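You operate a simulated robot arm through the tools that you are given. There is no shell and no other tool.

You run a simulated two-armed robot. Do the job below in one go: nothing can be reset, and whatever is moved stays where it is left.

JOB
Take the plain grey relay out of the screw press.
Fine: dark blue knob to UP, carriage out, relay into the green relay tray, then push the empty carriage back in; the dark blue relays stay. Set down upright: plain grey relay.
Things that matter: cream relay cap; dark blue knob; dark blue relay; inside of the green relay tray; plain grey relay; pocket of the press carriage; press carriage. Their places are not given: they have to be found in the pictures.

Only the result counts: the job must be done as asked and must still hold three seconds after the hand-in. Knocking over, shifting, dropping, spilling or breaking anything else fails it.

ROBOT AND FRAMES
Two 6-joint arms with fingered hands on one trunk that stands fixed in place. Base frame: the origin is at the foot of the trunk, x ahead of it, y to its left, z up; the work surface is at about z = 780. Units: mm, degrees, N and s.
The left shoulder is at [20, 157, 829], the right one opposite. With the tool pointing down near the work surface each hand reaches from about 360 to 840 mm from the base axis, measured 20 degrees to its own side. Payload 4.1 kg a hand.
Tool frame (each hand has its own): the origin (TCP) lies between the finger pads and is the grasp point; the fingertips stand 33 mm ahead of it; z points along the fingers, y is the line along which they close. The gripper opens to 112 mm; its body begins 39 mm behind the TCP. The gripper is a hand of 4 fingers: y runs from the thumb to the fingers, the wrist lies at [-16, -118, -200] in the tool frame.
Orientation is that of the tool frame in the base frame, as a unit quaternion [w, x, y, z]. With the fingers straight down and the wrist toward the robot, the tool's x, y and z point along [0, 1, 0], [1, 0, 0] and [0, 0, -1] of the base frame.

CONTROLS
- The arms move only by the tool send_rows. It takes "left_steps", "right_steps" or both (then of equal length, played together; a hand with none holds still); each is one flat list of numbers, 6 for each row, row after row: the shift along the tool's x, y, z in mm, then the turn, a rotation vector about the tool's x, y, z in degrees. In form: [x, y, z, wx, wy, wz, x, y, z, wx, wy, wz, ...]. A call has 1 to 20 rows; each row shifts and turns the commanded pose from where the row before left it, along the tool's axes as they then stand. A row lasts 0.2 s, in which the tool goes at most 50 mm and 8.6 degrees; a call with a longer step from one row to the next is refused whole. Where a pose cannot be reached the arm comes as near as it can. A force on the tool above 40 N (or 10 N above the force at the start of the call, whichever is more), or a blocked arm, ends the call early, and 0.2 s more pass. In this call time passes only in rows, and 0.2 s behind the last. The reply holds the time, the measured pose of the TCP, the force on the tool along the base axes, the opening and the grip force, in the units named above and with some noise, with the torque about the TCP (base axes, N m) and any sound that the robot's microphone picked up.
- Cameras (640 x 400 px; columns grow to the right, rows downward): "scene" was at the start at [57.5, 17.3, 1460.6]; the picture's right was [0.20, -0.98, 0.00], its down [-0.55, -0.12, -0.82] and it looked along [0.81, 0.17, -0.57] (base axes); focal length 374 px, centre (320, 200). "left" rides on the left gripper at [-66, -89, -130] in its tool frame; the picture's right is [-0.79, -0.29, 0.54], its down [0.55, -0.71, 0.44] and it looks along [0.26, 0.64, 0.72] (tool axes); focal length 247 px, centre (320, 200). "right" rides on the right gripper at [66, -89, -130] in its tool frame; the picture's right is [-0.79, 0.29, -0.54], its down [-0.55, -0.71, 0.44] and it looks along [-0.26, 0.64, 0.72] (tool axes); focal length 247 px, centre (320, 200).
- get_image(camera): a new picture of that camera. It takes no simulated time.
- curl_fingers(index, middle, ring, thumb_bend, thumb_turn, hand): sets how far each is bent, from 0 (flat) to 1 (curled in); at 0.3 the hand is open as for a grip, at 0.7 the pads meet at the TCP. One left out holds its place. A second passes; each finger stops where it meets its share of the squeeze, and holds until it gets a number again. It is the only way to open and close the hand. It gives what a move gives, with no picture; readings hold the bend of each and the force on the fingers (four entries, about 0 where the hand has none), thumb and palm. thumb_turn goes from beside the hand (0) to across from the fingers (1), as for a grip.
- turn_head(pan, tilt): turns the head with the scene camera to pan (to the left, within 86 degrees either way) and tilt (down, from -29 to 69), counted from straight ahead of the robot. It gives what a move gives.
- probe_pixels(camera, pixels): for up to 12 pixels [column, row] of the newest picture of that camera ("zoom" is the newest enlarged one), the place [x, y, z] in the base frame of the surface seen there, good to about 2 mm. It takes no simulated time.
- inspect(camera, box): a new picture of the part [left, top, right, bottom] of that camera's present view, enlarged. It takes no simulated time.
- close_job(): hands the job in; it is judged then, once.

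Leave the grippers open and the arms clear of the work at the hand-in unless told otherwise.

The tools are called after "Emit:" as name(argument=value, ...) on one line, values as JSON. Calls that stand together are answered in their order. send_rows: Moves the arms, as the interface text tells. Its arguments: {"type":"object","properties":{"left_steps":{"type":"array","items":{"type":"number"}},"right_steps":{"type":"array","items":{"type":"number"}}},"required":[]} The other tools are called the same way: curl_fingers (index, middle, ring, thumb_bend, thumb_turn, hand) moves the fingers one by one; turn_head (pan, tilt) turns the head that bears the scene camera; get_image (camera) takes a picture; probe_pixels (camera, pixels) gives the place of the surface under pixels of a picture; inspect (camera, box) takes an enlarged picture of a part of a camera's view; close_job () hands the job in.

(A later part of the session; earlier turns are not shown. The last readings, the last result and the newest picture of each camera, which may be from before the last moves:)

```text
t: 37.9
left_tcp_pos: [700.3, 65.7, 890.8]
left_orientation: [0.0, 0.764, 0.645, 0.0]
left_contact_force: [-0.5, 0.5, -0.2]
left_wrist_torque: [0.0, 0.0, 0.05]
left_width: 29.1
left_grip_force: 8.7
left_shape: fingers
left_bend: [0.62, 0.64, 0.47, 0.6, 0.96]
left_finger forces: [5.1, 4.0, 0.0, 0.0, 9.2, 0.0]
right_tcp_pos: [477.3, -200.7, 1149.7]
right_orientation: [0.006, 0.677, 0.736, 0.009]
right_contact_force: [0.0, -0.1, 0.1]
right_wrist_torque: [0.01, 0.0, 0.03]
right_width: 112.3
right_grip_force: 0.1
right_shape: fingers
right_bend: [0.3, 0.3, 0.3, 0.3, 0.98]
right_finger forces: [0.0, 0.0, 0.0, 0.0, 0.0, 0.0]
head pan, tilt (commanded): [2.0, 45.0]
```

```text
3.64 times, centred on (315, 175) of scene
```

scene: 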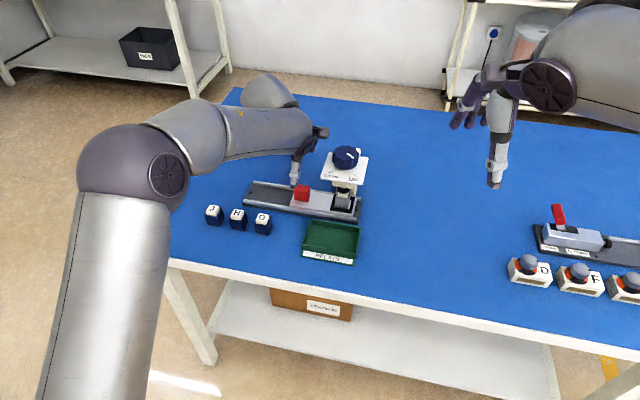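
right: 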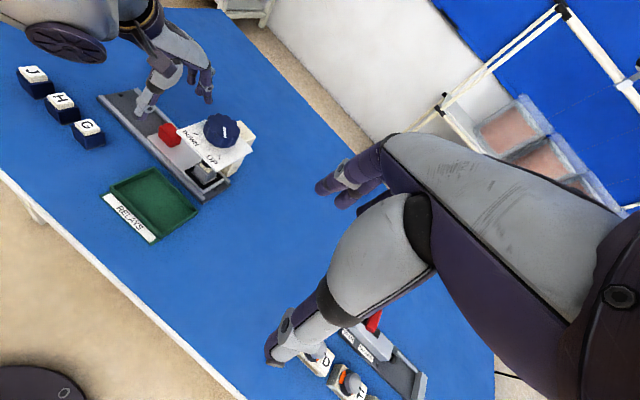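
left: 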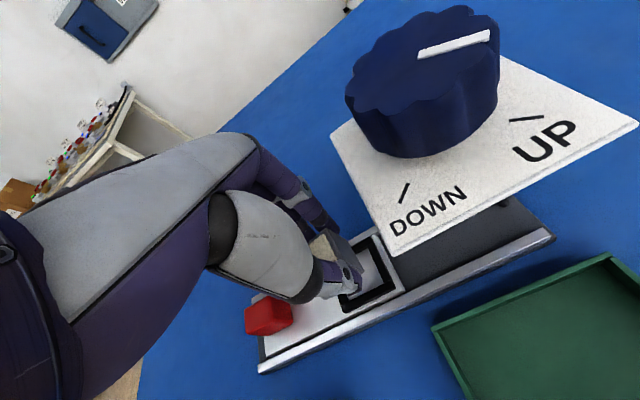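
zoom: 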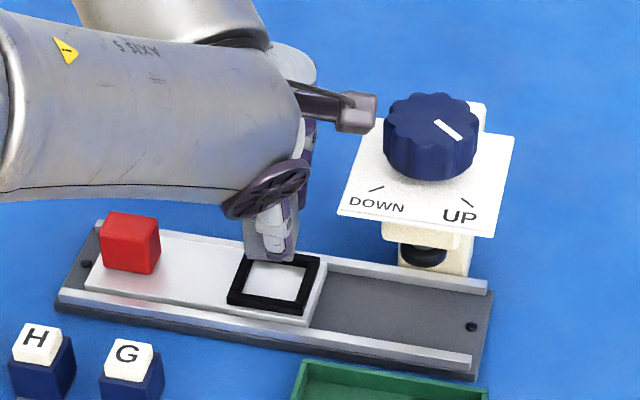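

The relay is held and the pocket is empty. I'll carry it first away from the rail (tool -y 101 mm) and move the right arm 98 mm further right to make room.

Emit:
send_rows(left_steps=[0, -10.5, 0, 0, 0, 0, 0, -14, 0, 0, 0, 0, 0, -16, 0, 0, 0, 0, 0, -16, 0, 0, 0, 0, 0, -16, 0, 0, 0, 0, 0, -16, 0, 0, 0, 0, 0, -13, 0, 0, 0, 0], right_steps=[-14, 0, 0, 0, 0, 0, -14, 0, 0, 0, 0, 0, -14, 0, 0, 0, 0, 0, -14, 0, 0, 0, 0, 0, -14, 0, 0, 0, 0, 0, -14, 0, 0, 0, 0, 0, -14, 0, 0, 0, 0, 0])

Emit:
get_image(camera="left")

Emit:
get_image(camera="scene")

Emit:
get_image(camera="right")

```text
t: 39.5
left_tcp_pos: [601.5, 82.8, 890.2]
left_orientation: [0.0, 0.763, 0.646, 0.0]
left_contact_force: [-0.8, 0.3, -1.1]
left_wrist_torque: [0.0, 0.02, 0.0]
left_width: 28.8
left_grip_force: 9.2
left_shape: fingers
left_bend: [0.62, 0.64, 0.47, 0.6, 0.96]
left_finger forces: [5.0, 4.0, 0.0, 0.0, 9.1, 0.1]
right_tcp_pos: [485.9, -297.7, 1149.9]
right_orientation: [0.006, 0.678, 0.735, 0.009]
right_contact_force: [-0.4, -0.4, 0.8]
right_wrist_torque: [0.03, -0.03, 0.01]
right_width: 112.7
right_grip_force: 0.0
right_shape: fingers
right_bend: [0.3, 0.3, 0.3, 0.3, 0.98]
right_finger forces: [0.0, 0.1, 0.0, 0.0, 0.0, 0.0]
head pan, tilt (commanded): [2.0, 45.0]
```

```text
taken
```

left: 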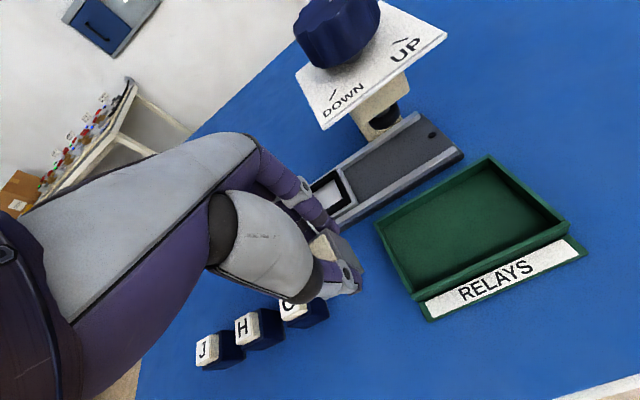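

```text
taken
```

scene: 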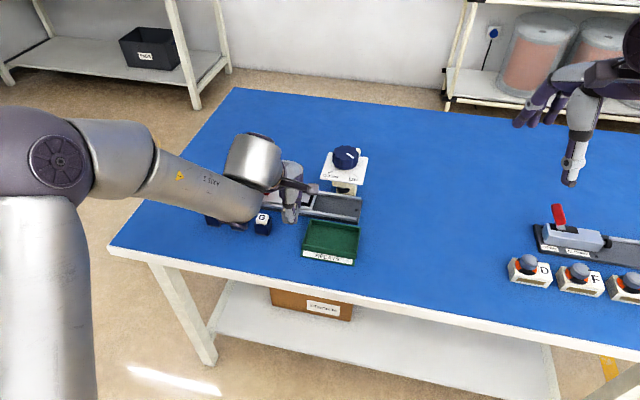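

```text
taken
```

right: 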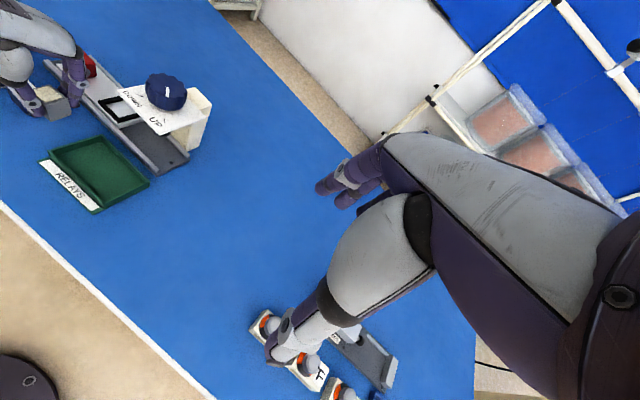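

Clear on all sides. I'll probe the tray rim corners and the held relay in the fresh left picture for a precise target.

Emit:
inspect(camera="left", box=[280, 140, 600, 340])

```text
2.00 times, centred on (440, 240) of left
```

zoom: 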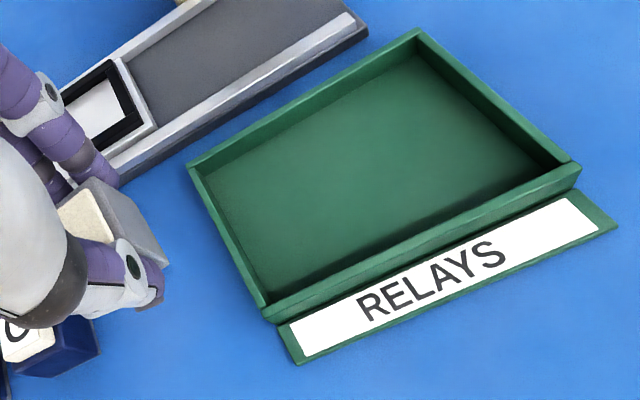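

Emit:
probe_pixels(camera="zoom", pixels=[[192, 166], [415, 35], [575, 170], [265, 308], [210, 175], [412, 55], [545, 168], [272, 292], [380, 180], [130, 200], [160, 265], [95, 182]])

Emit:
probe_pixels(camera="zoom", pixels=[[75, 225], [100, 215], [110, 240], [140, 225], [150, 250], [128, 268], [155, 290], [100, 170]])

```text
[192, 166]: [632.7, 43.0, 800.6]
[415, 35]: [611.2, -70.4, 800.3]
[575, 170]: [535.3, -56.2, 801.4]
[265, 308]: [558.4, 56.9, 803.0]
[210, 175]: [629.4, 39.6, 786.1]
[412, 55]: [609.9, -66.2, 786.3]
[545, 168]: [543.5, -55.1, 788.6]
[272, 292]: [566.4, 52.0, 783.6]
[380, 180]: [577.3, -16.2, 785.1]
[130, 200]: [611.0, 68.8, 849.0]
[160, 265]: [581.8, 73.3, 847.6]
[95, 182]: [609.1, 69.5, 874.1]
```

```text
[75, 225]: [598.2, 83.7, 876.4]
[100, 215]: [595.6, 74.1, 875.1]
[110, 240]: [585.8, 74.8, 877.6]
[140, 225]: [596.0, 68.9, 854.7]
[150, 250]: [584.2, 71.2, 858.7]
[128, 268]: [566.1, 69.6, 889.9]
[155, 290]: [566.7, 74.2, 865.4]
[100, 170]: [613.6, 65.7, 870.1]
```

Tray centre is (584.4, -6.7). I'll probe the now visible pocket floor to learn how far below the TCP the relay's bottom is.

Emit:
probe_pixels(camera="zoom", pixels=[[100, 105], [90, 112], [105, 95], [130, 100], [145, 115], [200, 80]])

Emit:
inspect(camera="scene", box=[250, 170, 350, 240])

Emit:
inspect(camera="right", box=[0, 40, 120, 140])

```text
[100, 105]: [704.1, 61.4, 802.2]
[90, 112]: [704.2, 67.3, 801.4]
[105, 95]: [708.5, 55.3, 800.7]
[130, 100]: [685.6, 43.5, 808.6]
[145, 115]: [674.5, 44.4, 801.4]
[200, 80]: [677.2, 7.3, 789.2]
```

```text
5.71 times, centred on (300, 205) of scene
```

zoom: 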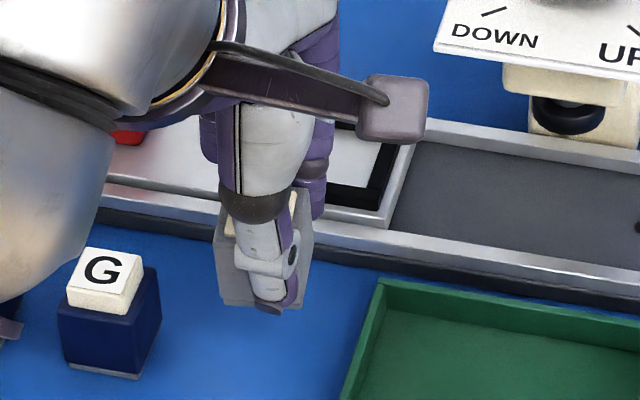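

```text
4.00 times, centred on (60, 90) of right
```

zoom: 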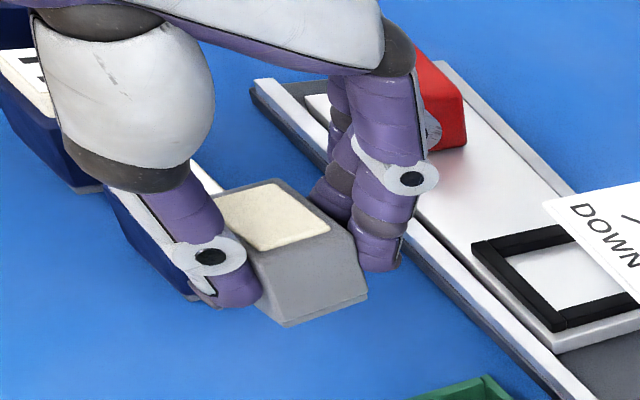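

The pocket floor is z about 801.5, so the relay bottom sits 50 mm below the TCP. The tray floor is about 784, so I'll set down at TCP z about 834–835. Moving along the rail direction over the tray centre at z 890.

Emit:
send_rows(left_steps=[-8, -0.9, 0, 0, 0, 0, -13, -1, 0, 0, 0, 0, -15, 0, 0, 0, 0, 0, -16, 0, 0, 0, 0, 0, -16, 0, 0, 0, 0, 0, -14, 0, 0, 0, 0, 0, -10.6, 0, 0, 0, 0, 0])

Emit:
get_image(camera="left")

Emit:
inspect(camera="right", box=[20, 60, 220, 220])

Emit:
inspect(camera="scene", box=[270, 130, 400, 280])

```text
t: 41.1
left_tcp_pos: [581.4, -9.2, 889.5]
left_orientation: [-0.001, 0.763, 0.646, -0.001]
left_contact_force: [-9.8, 4.9, -5.1]
left_wrist_torque: [-0.22, 0.04, 0.52]
left_width: 28.8
left_grip_force: 14.1
left_shape: fingers
left_bend: [0.62, 0.64, 0.51, 0.6, 0.96]
left_finger forces: [5.2, 4.0, 10.3, 0.0, 9.0, 0.0]
right_tcp_pos: [483.6, -298.2, 1149.6]
right_orientation: [0.005, 0.677, 0.736, 0.008]
right_contact_force: [-1.3, -0.1, 0.2]
right_wrist_torque: [-0.02, -0.03, 0.0]
right_width: 112.5
right_grip_force: 0.1
right_shape: fingers
right_bend: [0.3, 0.3, 0.3, 0.3, 0.98]
right_finger forces: [0.0, 0.0, 0.0, 0.0, 0.0, 0.0]
head pan, tilt (commanded): [2.0, 45.0]
```

```text
taken
```

left: 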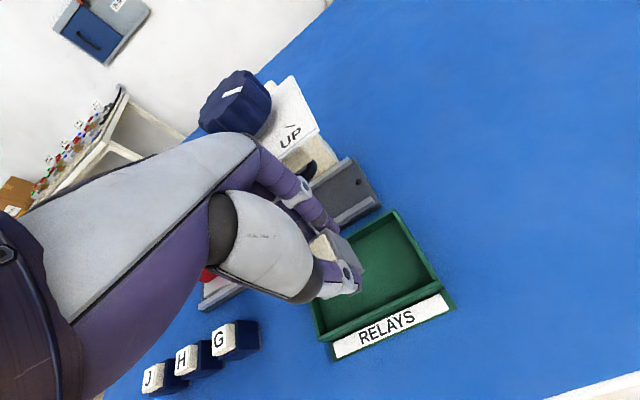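

```text
2.50 times, centred on (120, 140) of right
```

zoom: 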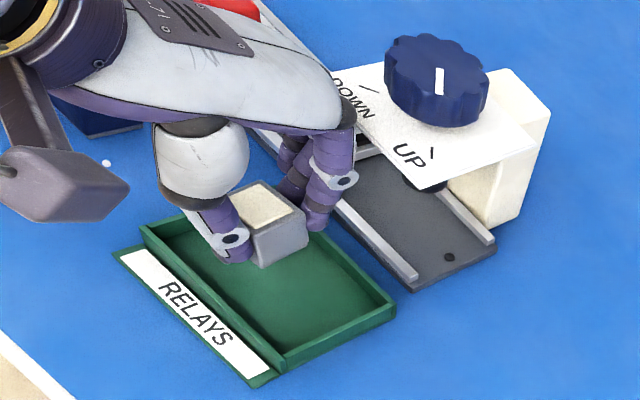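

```text
2.67 times, centred on (335, 205) of scene
```

zoom: 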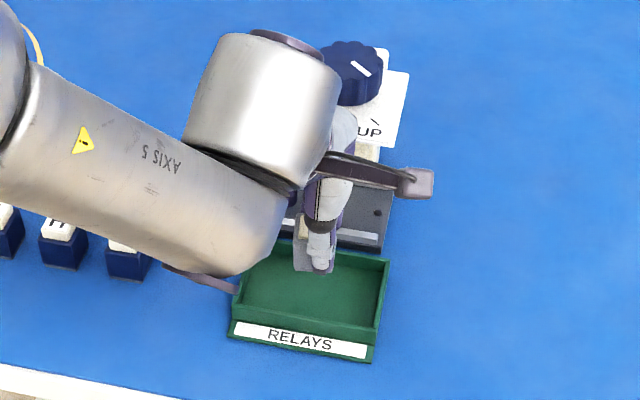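

The ring finger, left at 0.47, is touching the plate's front corner with about 10 N. I'll back away from the press at once (tool -y 14 mm) and check it.

Emit:
send_rows(left_steps=[0, -6, 0, 0, 0, 0, 0, -8, 0, 0, 0, 0])

Emit:
curl_fingers(hand="left", ring=0.62)

Emit:
get_image(camera="left")

Emit:
inspect(camera="right", box=[20, 60, 220, 220])

```text
t: 41.7
left_tcp_pos: [569.7, -7.1, 889.9]
left_orientation: [-0.001, 0.764, 0.646, 0.0]
left_contact_force: [-0.1, -1.4, 0.4]
left_wrist_torque: [0.01, -0.02, 0.0]
left_width: 29.0
left_grip_force: 8.8
left_shape: fingers
left_bend: [0.62, 0.64, 0.47, 0.6, 0.96]
left_finger forces: [5.0, 3.9, 0.1, 0.0, 9.0, 0.0]
right_tcp_pos: [483.8, -299.6, 1149.5]
right_orientation: [0.007, 0.677, 0.736, 0.01]
right_contact_force: [0.6, -0.5, -0.1]
right_wrist_torque: [0.01, -0.01, -0.03]
right_width: 112.5
right_grip_force: 0.1
right_shape: fingers
right_bend: [0.3, 0.3, 0.3, 0.3, 0.98]
right_finger forces: [0.1, 0.0, 0.0, 0.0, 0.0, 0.1]
head pan, tilt (commanded): [2.0, 45.0]
```

```text
t: 42.7
left_tcp_pos: [568.7, -6.9, 889.2]
left_orientation: [0.0, 0.763, 0.646, 0.0]
left_contact_force: [-0.5, 0.4, -1.4]
left_wrist_torque: [-0.03, -0.01, -0.01]
left_width: 28.9
left_grip_force: 9.1
left_shape: fingers
left_bend: [0.62, 0.64, 0.62, 0.6, 0.96]
left_finger forces: [5.1, 3.8, 0.1, 0.0, 9.0, 0.0]
right_tcp_pos: [485.8, -297.1, 1150.0]
right_orientation: [0.006, 0.678, 0.735, 0.009]
right_contact_force: [-0.3, -0.2, -0.6]
right_wrist_torque: [0.01, -0.03, -0.03]
right_width: 112.4
right_grip_force: 0.0
right_shape: fingers
right_bend: [0.3, 0.3, 0.3, 0.3, 0.98]
right_finger forces: [0.1, 0.0, 0.1, 0.1, 0.1, 0.0]
head pan, tilt (commanded): [2.0, 45.0]
```

```text
taken
```

left: 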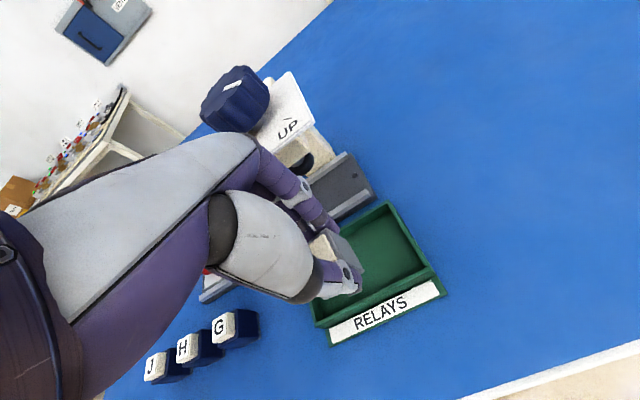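

```text
2.50 times, centred on (120, 140) of right
```

zoom: 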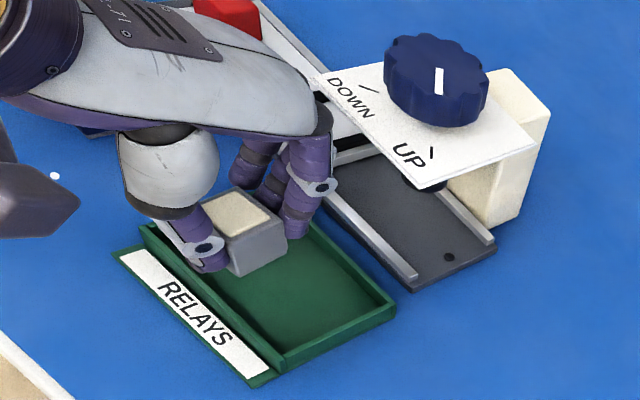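

The hand is free of the press, and the plate, knob and rail pixels are unchanged in the right view. With the ring finger tucked, I'll descend to TCP z about 848 here, below the plate's level and above the tray rim, before moving back to the tray centre.

Emit:
send_rows(left_steps=[0, 0, 8, 0, 0, 0, 0, 0, 12, 0, 0, 0, 0, 0, 12, 0, 0, 0, 0, 0, 9, 0, 0, 0])

Emit:
get_image(camera="left")

Emit:
inspect(camera="right", box=[40, 80, 180, 200])

```text
t: 43.7
left_tcp_pos: [569.6, -6.7, 850.0]
left_orientation: [0.001, 0.764, 0.645, 0.0]
left_contact_force: [0.4, 0.2, -0.5]
left_wrist_torque: [0.0, -0.03, 0.0]
left_width: 28.9
left_grip_force: 9.2
left_shape: fingers
left_bend: [0.62, 0.64, 0.62, 0.6, 0.96]
left_finger forces: [5.0, 3.9, 0.0, 0.1, 9.0, 0.0]
right_tcp_pos: [484.3, -298.3, 1149.6]
right_orientation: [0.006, 0.677, 0.736, 0.01]
right_contact_force: [-0.4, 0.4, 1.1]
right_wrist_torque: [0.01, 0.0, -0.03]
right_width: 112.3
right_grip_force: 0.0
right_shape: fingers
right_bend: [0.3, 0.3, 0.3, 0.3, 0.98]
right_finger forces: [0.0, 0.1, 0.0, 0.0, 0.0, 0.0]
head pan, tilt (commanded): [2.0, 45.0]
```

```text
taken
```

left: 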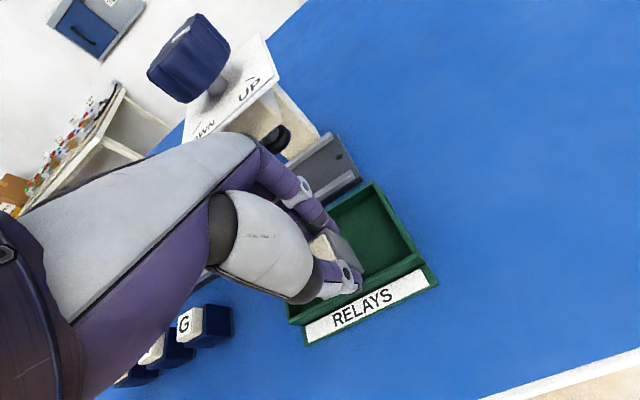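

```text
3.33 times, centred on (110, 140) of right
```

zoom: 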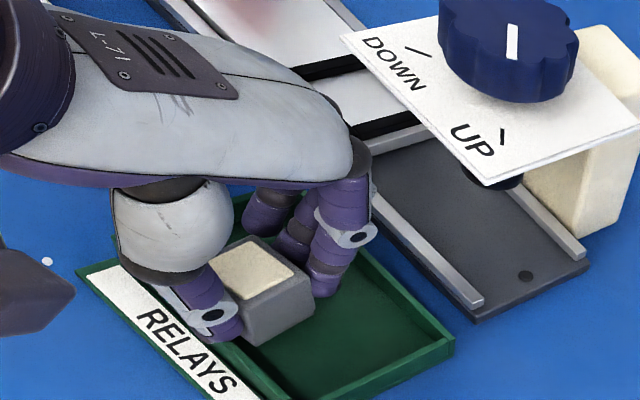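

I'll probe the front of the hand shell to confirm clearance to the plate before moving 14 mm toward the tray centre.

Emit:
probe_pixels(camera="zoom", pixels=[[345, 145], [330, 110], [362, 170], [365, 195], [350, 235], [330, 265], [345, 90], [375, 115], [325, 290], [270, 320], [235, 320], [300, 95]])

```text
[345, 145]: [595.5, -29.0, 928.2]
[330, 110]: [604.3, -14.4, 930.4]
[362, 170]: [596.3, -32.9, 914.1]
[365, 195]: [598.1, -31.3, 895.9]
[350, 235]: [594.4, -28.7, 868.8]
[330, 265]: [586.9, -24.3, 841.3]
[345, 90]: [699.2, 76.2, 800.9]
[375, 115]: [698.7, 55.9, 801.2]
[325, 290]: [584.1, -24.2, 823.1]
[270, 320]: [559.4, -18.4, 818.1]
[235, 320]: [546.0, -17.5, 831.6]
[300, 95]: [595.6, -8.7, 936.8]
```

The shell reaches x about 605 and the plate starts at about 640, so 13 mm is safe. I'll move it, then lower to TCP z about 838.

Emit:
send_rows(left_steps=[0, 6, 0, 0, 0, 0, 0, 7.5, 0, 0, 0, 0, 0, 0, 5, 0, 0, 0, 0, 0, 5, 0, 0, 0])

Emit:
get_image(camera="left")

Emit:
inspect(camera="right", box=[40, 80, 180, 200])

Emit:
inspect(camera="scene", box=[290, 190, 380, 280])

```text
t: 44.7
left_tcp_pos: [582.8, -9.8, 839.2]
left_orientation: [0.0, 0.763, 0.646, 0.0]
left_contact_force: [0.6, -0.4, -0.3]
left_wrist_torque: [0.01, -0.03, 0.0]
left_width: 28.7
left_grip_force: 9.1
left_shape: fingers
left_bend: [0.62, 0.64, 0.62, 0.6, 0.96]
left_finger forces: [5.1, 3.9, 0.0, 0.0, 9.0, 0.0]
right_tcp_pos: [484.7, -298.2, 1150.6]
right_orientation: [0.006, 0.677, 0.736, 0.009]
right_contact_force: [-0.4, 0.2, -0.2]
right_wrist_torque: [0.0, 0.01, -0.02]
right_width: 112.5
right_grip_force: 0.0
right_shape: fingers
right_bend: [0.3, 0.3, 0.3, 0.3, 0.98]
right_finger forces: [0.1, 0.1, 0.0, 0.0, 0.0, 0.0]
head pan, tilt (commanded): [2.0, 45.0]
```

```text
taken
```

left: 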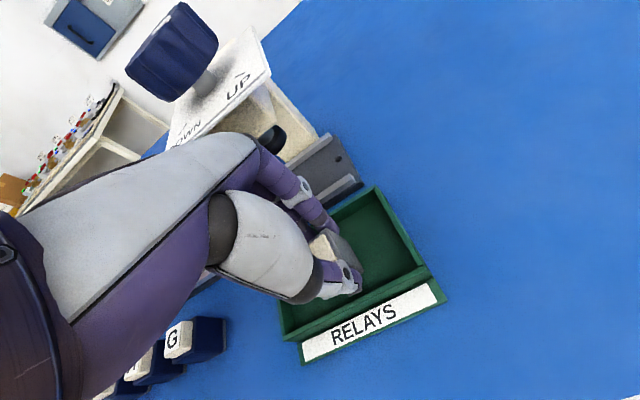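

```text
3.33 times, centred on (110, 140) of right
```

zoom: 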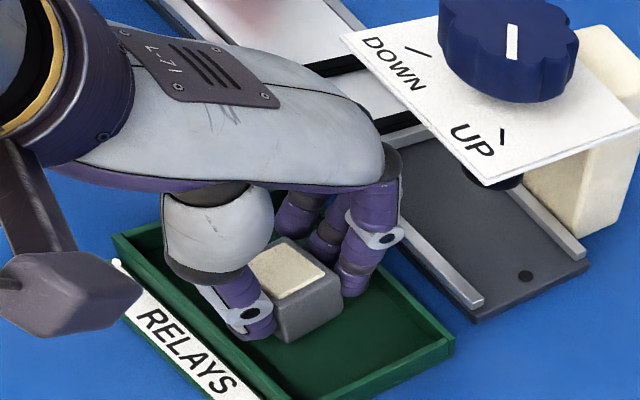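

```text
4.44 times, centred on (335, 235) of scene
```

zoom: 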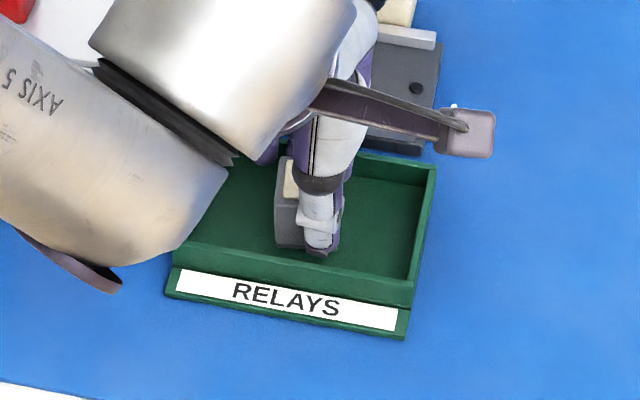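

The relay is centred in the tray, with its bottom about 5 mm above the floor. I'll lower in small steps and watch the vertical force.

Emit:
send_rows(left_steps=[0, 0, 1.5, 0, 0, 0, 0, 0, 1.5, 0, 0, 0, 0, 0, 1, 0, 0, 0])

```text
t: 45.5
left_tcp_pos: [583.9, -9.1, 834.9]
left_orientation: [0.0, 0.763, 0.646, 0.0]
left_contact_force: [-0.2, -0.7, 3.0]
left_wrist_torque: [0.0, 0.09, -0.01]
left_width: 28.9
left_grip_force: 9.4
left_shape: fingers
left_bend: [0.62, 0.64, 0.62, 0.61, 0.96]
left_finger forces: [5.1, 4.1, 0.0, 0.0, 9.4, 0.0]
right_tcp_pos: [484.2, -297.8, 1149.4]
right_orientation: [0.006, 0.677, 0.736, 0.009]
right_contact_force: [-0.2, 0.7, 0.1]
right_wrist_torque: [-0.02, 0.0, 0.04]
right_width: 112.3
right_grip_force: 0.1
right_shape: fingers
right_bend: [0.3, 0.3, 0.3, 0.3, 0.98]
right_finger forces: [0.0, 0.0, 0.1, 0.0, 0.0, 0.1]
head pan, tilt (commanded): [2.0, 45.0]
```

Contact has begun at 3 N. I'll press down 0.7 mm more so it sits flat.

Emit:
send_rows(left_steps=[0, 0, 0.7, 0, 0, 0])

Emit:
inspect(camera="right", box=[60, 110, 160, 200])

Emit:
inspect(camera="left", box=[260, 180, 440, 330])

```text
t: 45.9
left_tcp_pos: [582.6, -9.0, 833.4]
left_orientation: [0.001, 0.763, 0.646, 0.001]
left_contact_force: [0.0, -1.1, 7.2]
left_wrist_torque: [-0.06, 0.12, -0.02]
left_width: 28.8
left_grip_force: 9.3
left_shape: fingers
left_bend: [0.62, 0.64, 0.62, 0.61, 0.96]
left_finger forces: [5.4, 4.5, 0.0, 0.0, 9.9, 0.0]
right_tcp_pos: [485.2, -298.0, 1149.1]
right_orientation: [0.005, 0.677, 0.735, 0.009]
right_contact_force: [0.2, -0.7, 0.6]
right_wrist_torque: [0.05, 0.02, -0.01]
right_width: 112.7
right_grip_force: 0.1
right_shape: fingers
right_bend: [0.3, 0.3, 0.3, 0.3, 0.98]
right_finger forces: [0.0, 0.1, 0.0, 0.1, 0.0, 0.0]
head pan, tilt (commanded): [2.0, 45.0]
```

```text
4.44 times, centred on (110, 155) of right
```

zoom: 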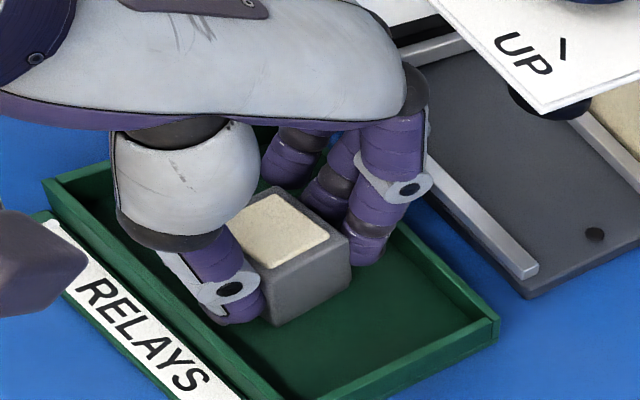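

```text
2.67 times, centred on (350, 255) of left
```

zoom: 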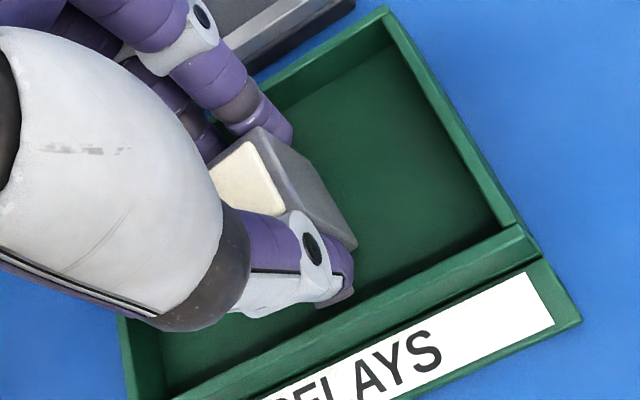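

The relay is seated upright at 7 N. I'll open just a few millimetres so the fingers clear the relay without touching the tray walls.

Emit:
curl_fingers(hand="left", index=0.565, middle=0.565, ring=0.565, thumb_bend=0.555)

Emit:
inspect(camera="right", box=[60, 110, 160, 200])

Emit:
inspect(camera="left", box=[260, 180, 440, 330])

```text
t: 46.9
left_tcp_pos: [582.6, -8.1, 833.8]
left_orientation: [0.0, 0.763, 0.646, 0.0]
left_contact_force: [0.7, -0.4, 0.7]
left_wrist_torque: [-0.03, -0.04, 0.04]
left_width: 39.3
left_grip_force: 0.4
left_shape: fingers
left_bend: [0.56, 0.56, 0.56, 0.57, 0.97]
left_finger forces: [0.1, 0.1, 0.0, 0.0, 1.2, 0.1]
right_tcp_pos: [482.7, -298.8, 1148.9]
right_orientation: [0.005, 0.677, 0.736, 0.009]
right_contact_force: [-0.1, 0.2, 1.2]
right_wrist_torque: [-0.01, -0.03, -0.02]
right_width: 112.6
right_grip_force: 0.1
right_shape: fingers
right_bend: [0.3, 0.3, 0.3, 0.3, 0.98]
right_finger forces: [0.0, 0.0, 0.0, 0.0, 0.0, 0.1]
head pan, tilt (commanded): [2.0, 45.0]
```

```text
4.44 times, centred on (110, 155) of right
```

zoom: 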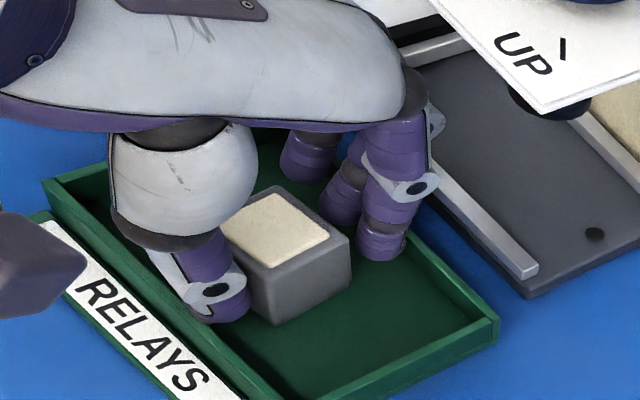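

```text
2.67 times, centred on (350, 255) of left
```

zoom: 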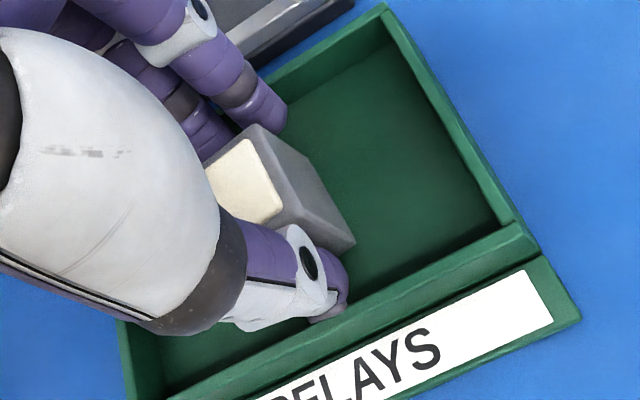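

The thumb's back lightly touches the front tray wall (1.2 N). I'll ease the thumb in a touch so it floats between wall and relay, then lift straight up.

Emit:
curl_fingers(hand="left", thumb_bend=0.58)

Emit:
inspect(camera="left", box=[260, 180, 440, 330])

```text
t: 47.9
left_tcp_pos: [582.7, -9.0, 833.9]
left_orientation: [0.0, 0.763, 0.646, 0.0]
left_contact_force: [-0.4, 0.9, -0.4]
left_wrist_torque: [-0.02, -0.01, 0.03]
left_width: 39.1
left_grip_force: 0.1
left_shape: fingers
left_bend: [0.56, 0.56, 0.56, 0.57, 0.97]
left_finger forces: [0.0, 0.1, 0.1, 0.0, 0.1, 0.0]
right_tcp_pos: [485.5, -297.7, 1150.7]
right_orientation: [0.006, 0.678, 0.735, 0.008]
right_contact_force: [0.0, -0.2, -0.2]
right_wrist_torque: [0.02, -0.01, -0.01]
right_width: 112.6
right_grip_force: 0.1
right_shape: fingers
right_bend: [0.3, 0.3, 0.3, 0.3, 0.98]
right_finger forces: [0.0, 0.1, 0.1, 0.0, 0.1, 0.0]
head pan, tilt (commanded): [2.0, 45.0]
```

```text
2.67 times, centred on (350, 255) of left
```

zoom: 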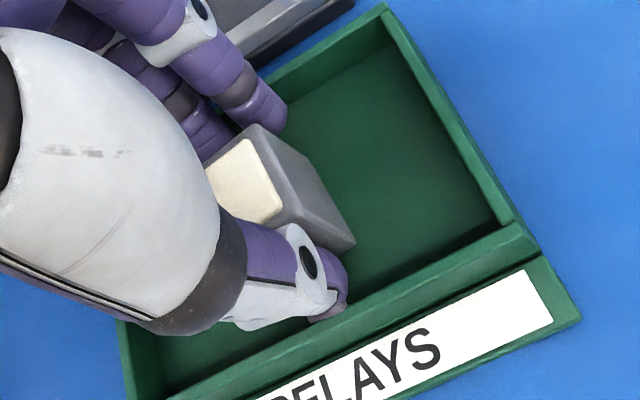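

No contact forces remain. I'll lift straight up 35 mm (tips above the cap), then retreat toward the robot away from the plate while rising.

Emit:
send_rows(left_steps=[0, 0, -3, 0, 0, 0, 0, 0, -6, 0, 0, 0, 0, 0, -8, 0, 0, 0, 0, 0, -9, 0, 0, 0, 0, 0, -9, 0, 0, 0])

Emit:
inspect(camera="right", box=[40, 80, 180, 200])

Emit:
inspect(camera="left", box=[260, 180, 440, 330])

```text
t: 49.1
left_tcp_pos: [583.6, -9.8, 868.8]
left_orientation: [0.001, 0.764, 0.645, 0.0]
left_contact_force: [0.2, 0.2, -0.2]
left_wrist_torque: [-0.01, -0.01, 0.0]
left_width: 39.3
left_grip_force: 0.0
left_shape: fingers
left_bend: [0.56, 0.56, 0.56, 0.57, 0.97]
left_finger forces: [0.0, 0.0, 0.0, 0.0, 0.0, 0.0]
right_tcp_pos: [484.5, -297.6, 1149.2]
right_orientation: [0.005, 0.678, 0.735, 0.008]
right_contact_force: [0.0, -0.4, 0.8]
right_wrist_torque: [-0.01, 0.01, 0.02]
right_width: 112.5
right_grip_force: 0.0
right_shape: fingers
right_bend: [0.3, 0.3, 0.3, 0.3, 0.98]
right_finger forces: [0.0, 0.1, 0.1, 0.1, 0.0, 0.0]
head pan, tilt (commanded): [2.0, 45.0]
```

```text
3.33 times, centred on (110, 140) of right
```

zoom: 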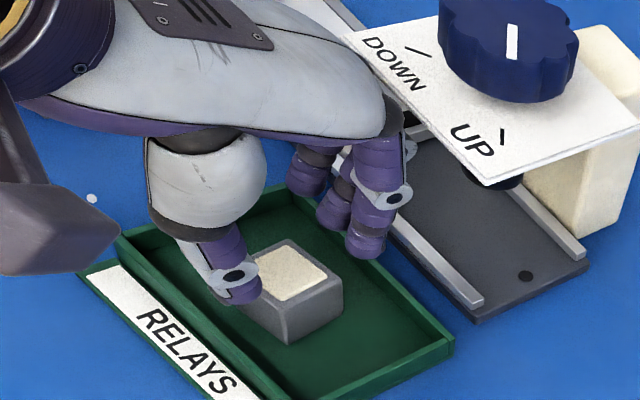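

```text
2.67 times, centred on (350, 255) of left
```

zoom: 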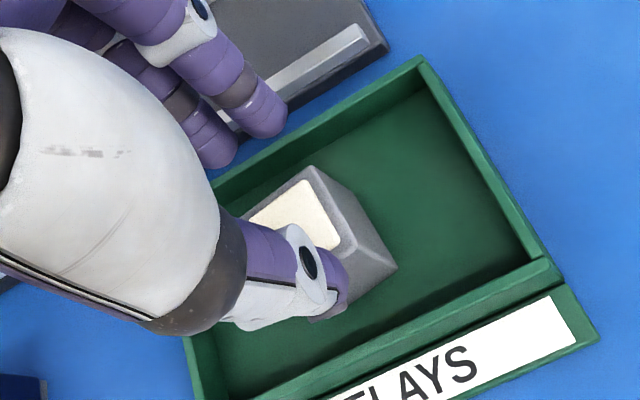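

The relay stands upright in the tray. Retreating toward the robot while rising to z about 903.

Emit:
send_rows(left_steps=[0, -4, -8, 0, 0, 0, 0, -8, -9, 0, 0, 0, 0, -9, -9, 0, 0, 0, 0, -9, -9, 0, 0, 0, 25, 0, 0, 0, 0, 0, 25, 0, 0, 0, 0, 0, 25, 0, 0, 0, 0, 0, 25, 0, 0, 0, 0, 0])

Emit:
get_image(camera="scene")

Emit:
inspect(camera="right", box=[0, 40, 240, 230])

Emit:
get_image(camera="left")

```text
t: 50.9
left_tcp_pos: [570.2, 94.6, 903.0]
left_orientation: [0.0, 0.764, 0.645, -0.001]
left_contact_force: [-1.2, 0.0, -0.3]
left_wrist_torque: [0.0, 0.02, 0.02]
left_width: 39.2
left_grip_force: 0.0
left_shape: fingers
left_bend: [0.56, 0.56, 0.56, 0.57, 0.97]
left_finger forces: [0.0, 0.0, 0.0, 0.1, 0.1, 0.1]
right_tcp_pos: [484.8, -298.1, 1150.7]
right_orientation: [0.006, 0.677, 0.735, 0.01]
right_contact_force: [-0.1, 0.1, -0.4]
right_wrist_torque: [-0.01, -0.01, 0.01]
right_width: 112.8
right_grip_force: 0.1
right_shape: fingers
right_bend: [0.3, 0.3, 0.3, 0.3, 0.98]
right_finger forces: [0.1, 0.0, 0.0, 0.1, 0.0, 0.0]
head pan, tilt (commanded): [2.0, 45.0]
```

```text
taken
```

scene: 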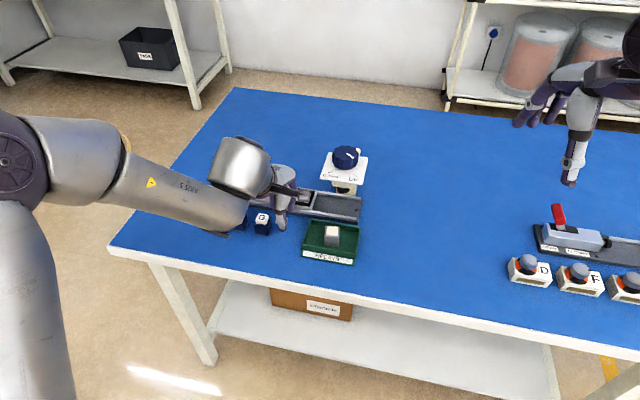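

```text
2.11 times, centred on (120, 135) of right
```

zoom: 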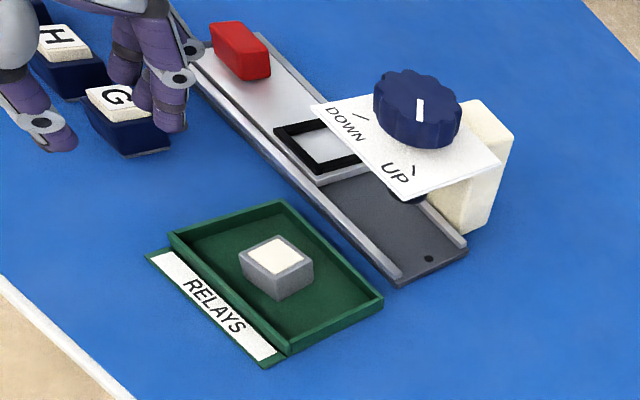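

```text
taken
```

left: 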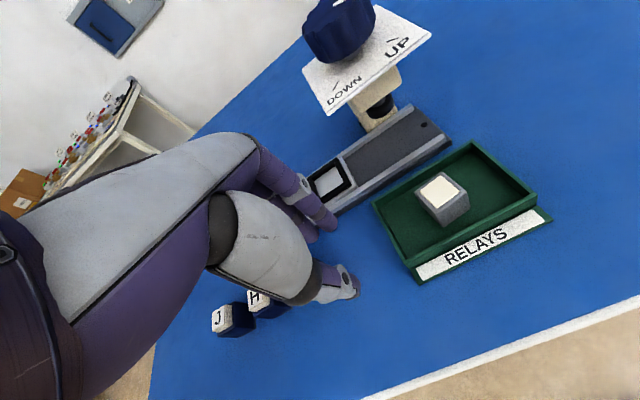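

The relay stands upright in the tray centre. I'll compare the press head in the scene camera with the earlier zoom at the same box, to be sure the brief touch didn't shift it.

Emit:
inspect(camera="scene", box=[315, 140, 375, 225])

Emit:
probe_pixels(camera="zoom", pixels=[[204, 182], [403, 210], [426, 84], [374, 376], [331, 67], [360, 86], [261, 150], [370, 168]])

```text
4.71 times, centred on (345, 182) of scene
```

zoom: 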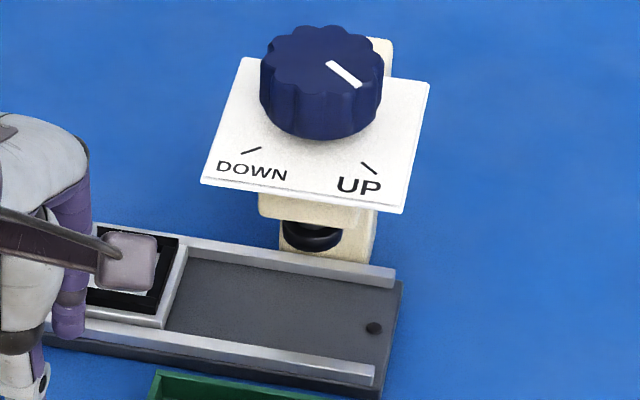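

```text
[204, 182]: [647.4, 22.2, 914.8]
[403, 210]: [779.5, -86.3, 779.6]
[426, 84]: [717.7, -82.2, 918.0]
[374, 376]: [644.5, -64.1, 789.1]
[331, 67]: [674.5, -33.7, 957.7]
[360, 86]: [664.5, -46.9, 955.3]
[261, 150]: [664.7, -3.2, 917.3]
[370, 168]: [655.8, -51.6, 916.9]
```

The press is pixel-for-pixel where it was and the knob is still at UP. Next I'll bring the left hand over the red handle, near (717, 165), to push the empty carriage back in.

Emit:
send_rows(left_steps=[11.7, 16.6, 0, 0, 0, 0, 11.7, 16.6, 0, 0, 0, 0, 11.7, 16.6, 0, 0, 0, 0, 11.7, 16.6, 0, 0, 0, 0, 11.7, 16.6, 0, 0, 0, 0, 11.7, 16.6, 0, 0, 0, 0, 11.7, 16.6, 0, 0, 0, 0, 11.7, 16.6, 0, 0, 0, 0])

Emit:
curl_fingers(hand="left", index=0.47, middle=0.47, ring=0.47, thumb_bend=0.47)

Emit:
get_image(camera="left")

Emit:
inspect(camera="right", box=[0, 0, 160, 140])

```text
t: 52.7
left_tcp_pos: [717.1, 164.5, 903.7]
left_orientation: [0.0, 0.763, 0.646, 0.0]
left_contact_force: [0.0, 0.2, -0.9]
left_wrist_torque: [-0.04, 0.04, 0.01]
left_width: 39.2
left_grip_force: 0.0
left_shape: fingers
left_bend: [0.56, 0.56, 0.56, 0.57, 0.97]
left_finger forces: [0.1, 0.0, 0.0, 0.0, 0.0, 0.1]
right_tcp_pos: [485.5, -298.5, 1150.1]
right_orientation: [0.006, 0.678, 0.735, 0.009]
right_contact_force: [-0.1, 0.0, 0.0]
right_wrist_torque: [0.05, 0.0, -0.02]
right_width: 112.5
right_grip_force: 0.0
right_shape: fingers
right_bend: [0.3, 0.3, 0.3, 0.3, 0.98]
right_finger forces: [0.0, 0.0, 0.0, 0.1, 0.0, 0.0]
head pan, tilt (commanded): [2.0, 45.0]
```

```text
t: 53.7
left_tcp_pos: [716.4, 164.6, 904.4]
left_orientation: [0.0, 0.764, 0.646, 0.0]
left_contact_force: [0.8, 0.3, 0.1]
left_wrist_torque: [0.01, -0.03, -0.02]
left_width: 65.6
left_grip_force: 0.0
left_shape: fingers
left_bend: [0.47, 0.47, 0.47, 0.47, 0.97]
left_finger forces: [0.0, 0.0, 0.0, 0.0, 0.0, 0.0]
right_tcp_pos: [485.3, -298.2, 1149.7]
right_orientation: [0.005, 0.677, 0.736, 0.009]
right_contact_force: [0.6, -0.1, -0.3]
right_wrist_torque: [-0.01, 0.0, -0.02]
right_width: 112.6
right_grip_force: 0.1
right_shape: fingers
right_bend: [0.3, 0.3, 0.3, 0.3, 0.98]
right_finger forces: [0.0, 0.1, 0.1, 0.1, 0.0, 0.1]
head pan, tilt (commanded): [2.0, 45.0]
```

```text
taken
```

left: 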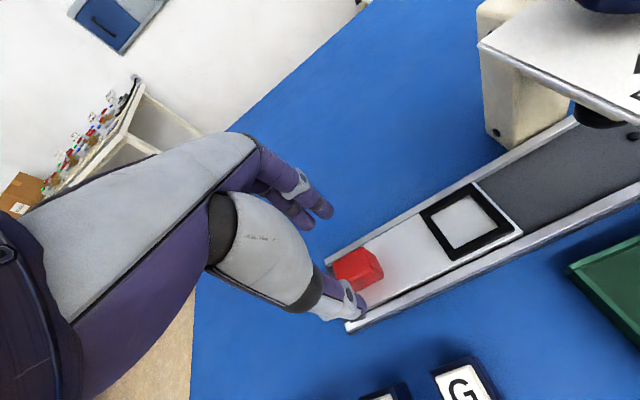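

```text
2.86 times, centred on (80, 70) of right
```

zoom: 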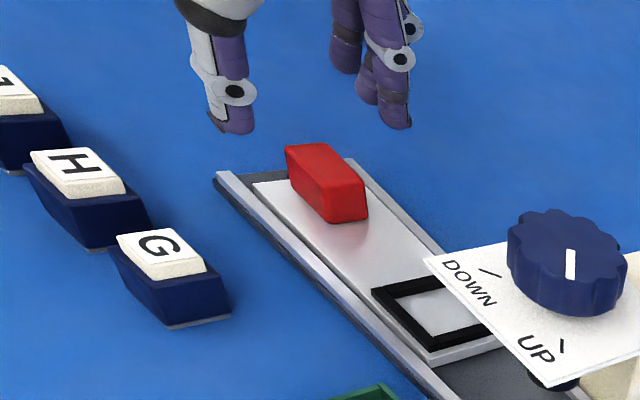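

Alignment over the handle looks the same as before. I'll descend 64 mm to TCP z about 840.

Emit:
send_rows(left_steps=[0, 0, 18, 0, 0, 0, 0, 0, 18, 0, 0, 0, 0, 0, 14, 0, 0, 0, 0, 0, 10, 0, 0, 0, 0, 0, 4, 0, 0, 0])

Emit:
curl_fingers(hand="left", index=0.7, middle=0.7, ring=0.7, thumb_bend=0.7)

Emit:
get_image(camera="left")

```text
t: 54.9
left_tcp_pos: [716.0, 165.5, 839.1]
left_orientation: [0.001, 0.764, 0.645, -0.001]
left_contact_force: [0.8, -0.8, 0.3]
left_wrist_torque: [-0.03, 0.0, 0.01]
left_width: 65.5
left_grip_force: 0.0
left_shape: fingers
left_bend: [0.47, 0.47, 0.47, 0.47, 0.97]
left_finger forces: [0.1, 0.1, 0.0, 0.0, 0.0, 0.0]
right_tcp_pos: [484.1, -297.0, 1148.7]
right_orientation: [0.006, 0.677, 0.736, 0.008]
right_contact_force: [0.2, -0.2, -0.3]
right_wrist_torque: [-0.02, 0.02, -0.02]
right_width: 112.5
right_grip_force: 0.0
right_shape: fingers
right_bend: [0.3, 0.3, 0.3, 0.3, 0.98]
right_finger forces: [0.1, 0.1, 0.0, 0.0, 0.0, 0.0]
head pan, tilt (commanded): [2.0, 45.0]
```

```text
t: 55.9
left_tcp_pos: [717.7, 165.0, 840.1]
left_orientation: [0.0, 0.764, 0.646, 0.001]
left_contact_force: [12.9, -1.6, 2.2]
left_wrist_torque: [-0.03, -0.57, -0.09]
left_width: 22.7
left_grip_force: 11.0
left_shape: fingers
left_bend: [0.61, 0.57, 0.7, 0.65, 0.97]
left_finger forces: [9.0, 9.3, 0.0, 0.1, 4.4, 0.1]
right_tcp_pos: [485.6, -298.5, 1149.6]
right_orientation: [0.005, 0.677, 0.736, 0.009]
right_contact_force: [0.1, -0.5, -0.2]
right_wrist_torque: [-0.01, 0.0, -0.03]
right_width: 112.3
right_grip_force: 0.0
right_shape: fingers
right_bend: [0.3, 0.3, 0.3, 0.3, 0.98]
right_finger forces: [0.0, 0.0, 0.1, 0.0, 0.0, 0.0]
head pan, tilt (commanded): [2.0, 45.0]
```

```text
taken
```

left: 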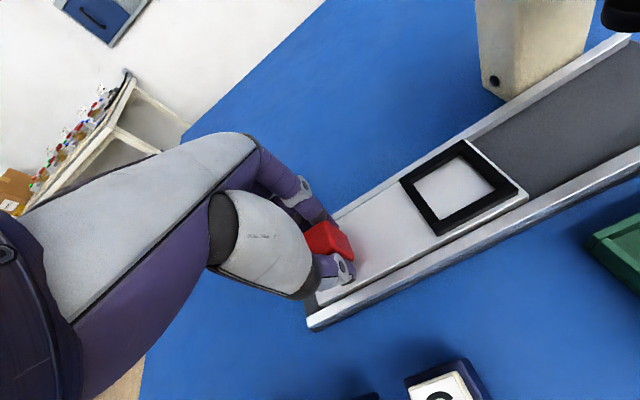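

The handle is held again with the pocket empty. I'll push it back along the rail (tool -x), 94 mm of the 98 mm first.

Emit:
send_rows(left_steps=[-4, 0, 0, 0, 0, 0, -7, 0, 0, 0, 0, 0, -9, 0, 0, 0, 0, 0, -10, 0, 0, 0, 0, 0, -10, 0, 0, 0, 0, 0, -10, 0, 0, 0, 0, 0, -10, 0, 0, 0, 0, 0, -10, 0, 0, 0, 0, 0, -9, 0, 0, 0, 0, 0, -8, 0, 0, 0, 0, 0, -7, 0, 0, 0, 0, 0])

Emit:
get_image(camera="left")

Emit:
inspect(camera="scene", box=[230, 140, 380, 240])

```text
t: 58.3
left_tcp_pos: [700.2, 71.4, 839.1]
left_orientation: [-0.001, 0.763, 0.646, -0.001]
left_contact_force: [5.6, -2.7, 3.9]
left_wrist_torque: [-0.04, -0.28, -0.16]
left_width: 22.7
left_grip_force: 10.7
left_shape: fingers
left_bend: [0.62, 0.57, 0.7, 0.65, 0.97]
left_finger forces: [6.3, 7.9, 0.0, 0.1, 7.3, 0.0]
right_tcp_pos: [485.8, -297.8, 1150.7]
right_orientation: [0.005, 0.677, 0.736, 0.009]
right_contact_force: [-0.9, 0.2, 0.2]
right_wrist_torque: [0.0, -0.01, -0.02]
right_width: 112.6
right_grip_force: 0.1
right_shape: fingers
right_bend: [0.3, 0.3, 0.3, 0.3, 0.98]
right_finger forces: [0.0, 0.0, 0.0, 0.1, 0.0, 0.0]
head pan, tilt (commanded): [2.0, 45.0]
```

```text
taken
```

left: 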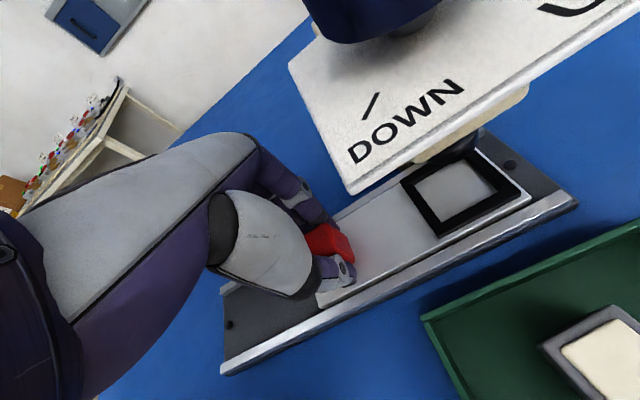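

```text
4.00 times, centred on (305, 190) of scene
```

zoom: 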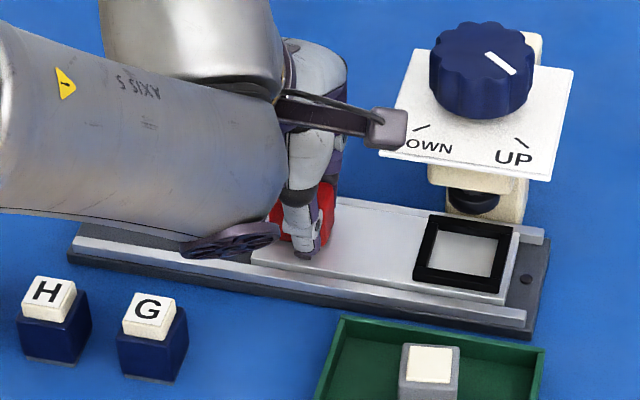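

About 4 mm remain. I'll push on in 1 mm steps and watch for the end stop.

Emit:
send_rows(left_steps=[-1.5, 0, 0, 0, 0, 0, -1.5, 0, 0, 0, 0, 0, -1, 0, 0, 0, 0, 0])

Emit:
get_image(camera="left")

Emit:
inspect(camera="scene", box=[230, 140, 380, 240])

```text
t: 59.1
left_tcp_pos: [698.9, 68.5, 839.1]
left_orientation: [0.0, 0.764, 0.645, 0.0]
left_contact_force: [3.7, -1.9, 3.6]
left_wrist_torque: [-0.07, -0.24, -0.13]
left_width: 22.7
left_grip_force: 10.6
left_shape: fingers
left_bend: [0.62, 0.58, 0.7, 0.65, 0.97]
left_finger forces: [6.2, 7.6, 0.0, 0.0, 7.8, 0.0]
right_tcp_pos: [484.7, -299.3, 1149.5]
right_orientation: [0.006, 0.678, 0.735, 0.009]
right_contact_force: [-1.0, 0.0, -0.2]
right_wrist_torque: [-0.01, -0.02, 0.03]
right_width: 112.5
right_grip_force: 0.0
right_shape: fingers
right_bend: [0.3, 0.3, 0.3, 0.3, 0.98]
right_finger forces: [0.0, 0.1, 0.1, 0.0, 0.1, 0.1]
head pan, tilt (commanded): [2.0, 45.0]
```

```text
taken
```

left: 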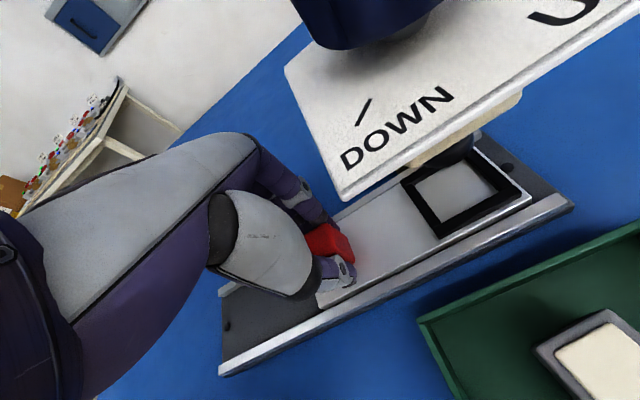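

```text
4.00 times, centred on (305, 190) of scene
```

zoom: 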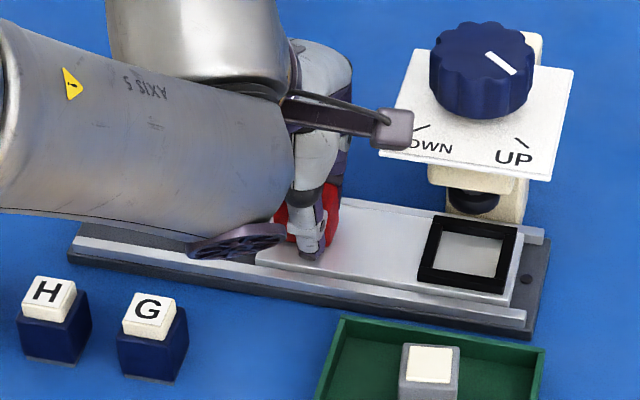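

No stop felt yet. I'll compare with the earlier zoom at the same box: the carriage's front-right corner was near (358,358) and the pocket's front-left near (250,328).

Emit:
inspect(camera="scene", box=[315, 140, 375, 225])

Emit:
probe_pixels(camera="zoom", pixels=[[255, 330], [350, 350], [345, 335], [358, 350], [373, 328]])

```text
4.71 times, centred on (345, 182) of scene
```

zoom: 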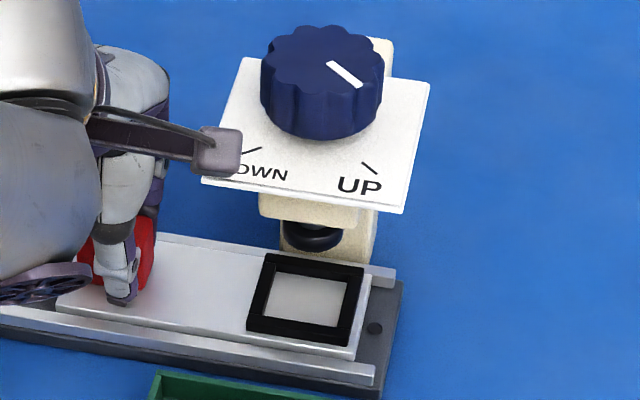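

```text
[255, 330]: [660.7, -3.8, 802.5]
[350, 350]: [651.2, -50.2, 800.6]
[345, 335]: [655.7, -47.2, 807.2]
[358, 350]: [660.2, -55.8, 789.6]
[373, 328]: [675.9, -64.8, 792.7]
```

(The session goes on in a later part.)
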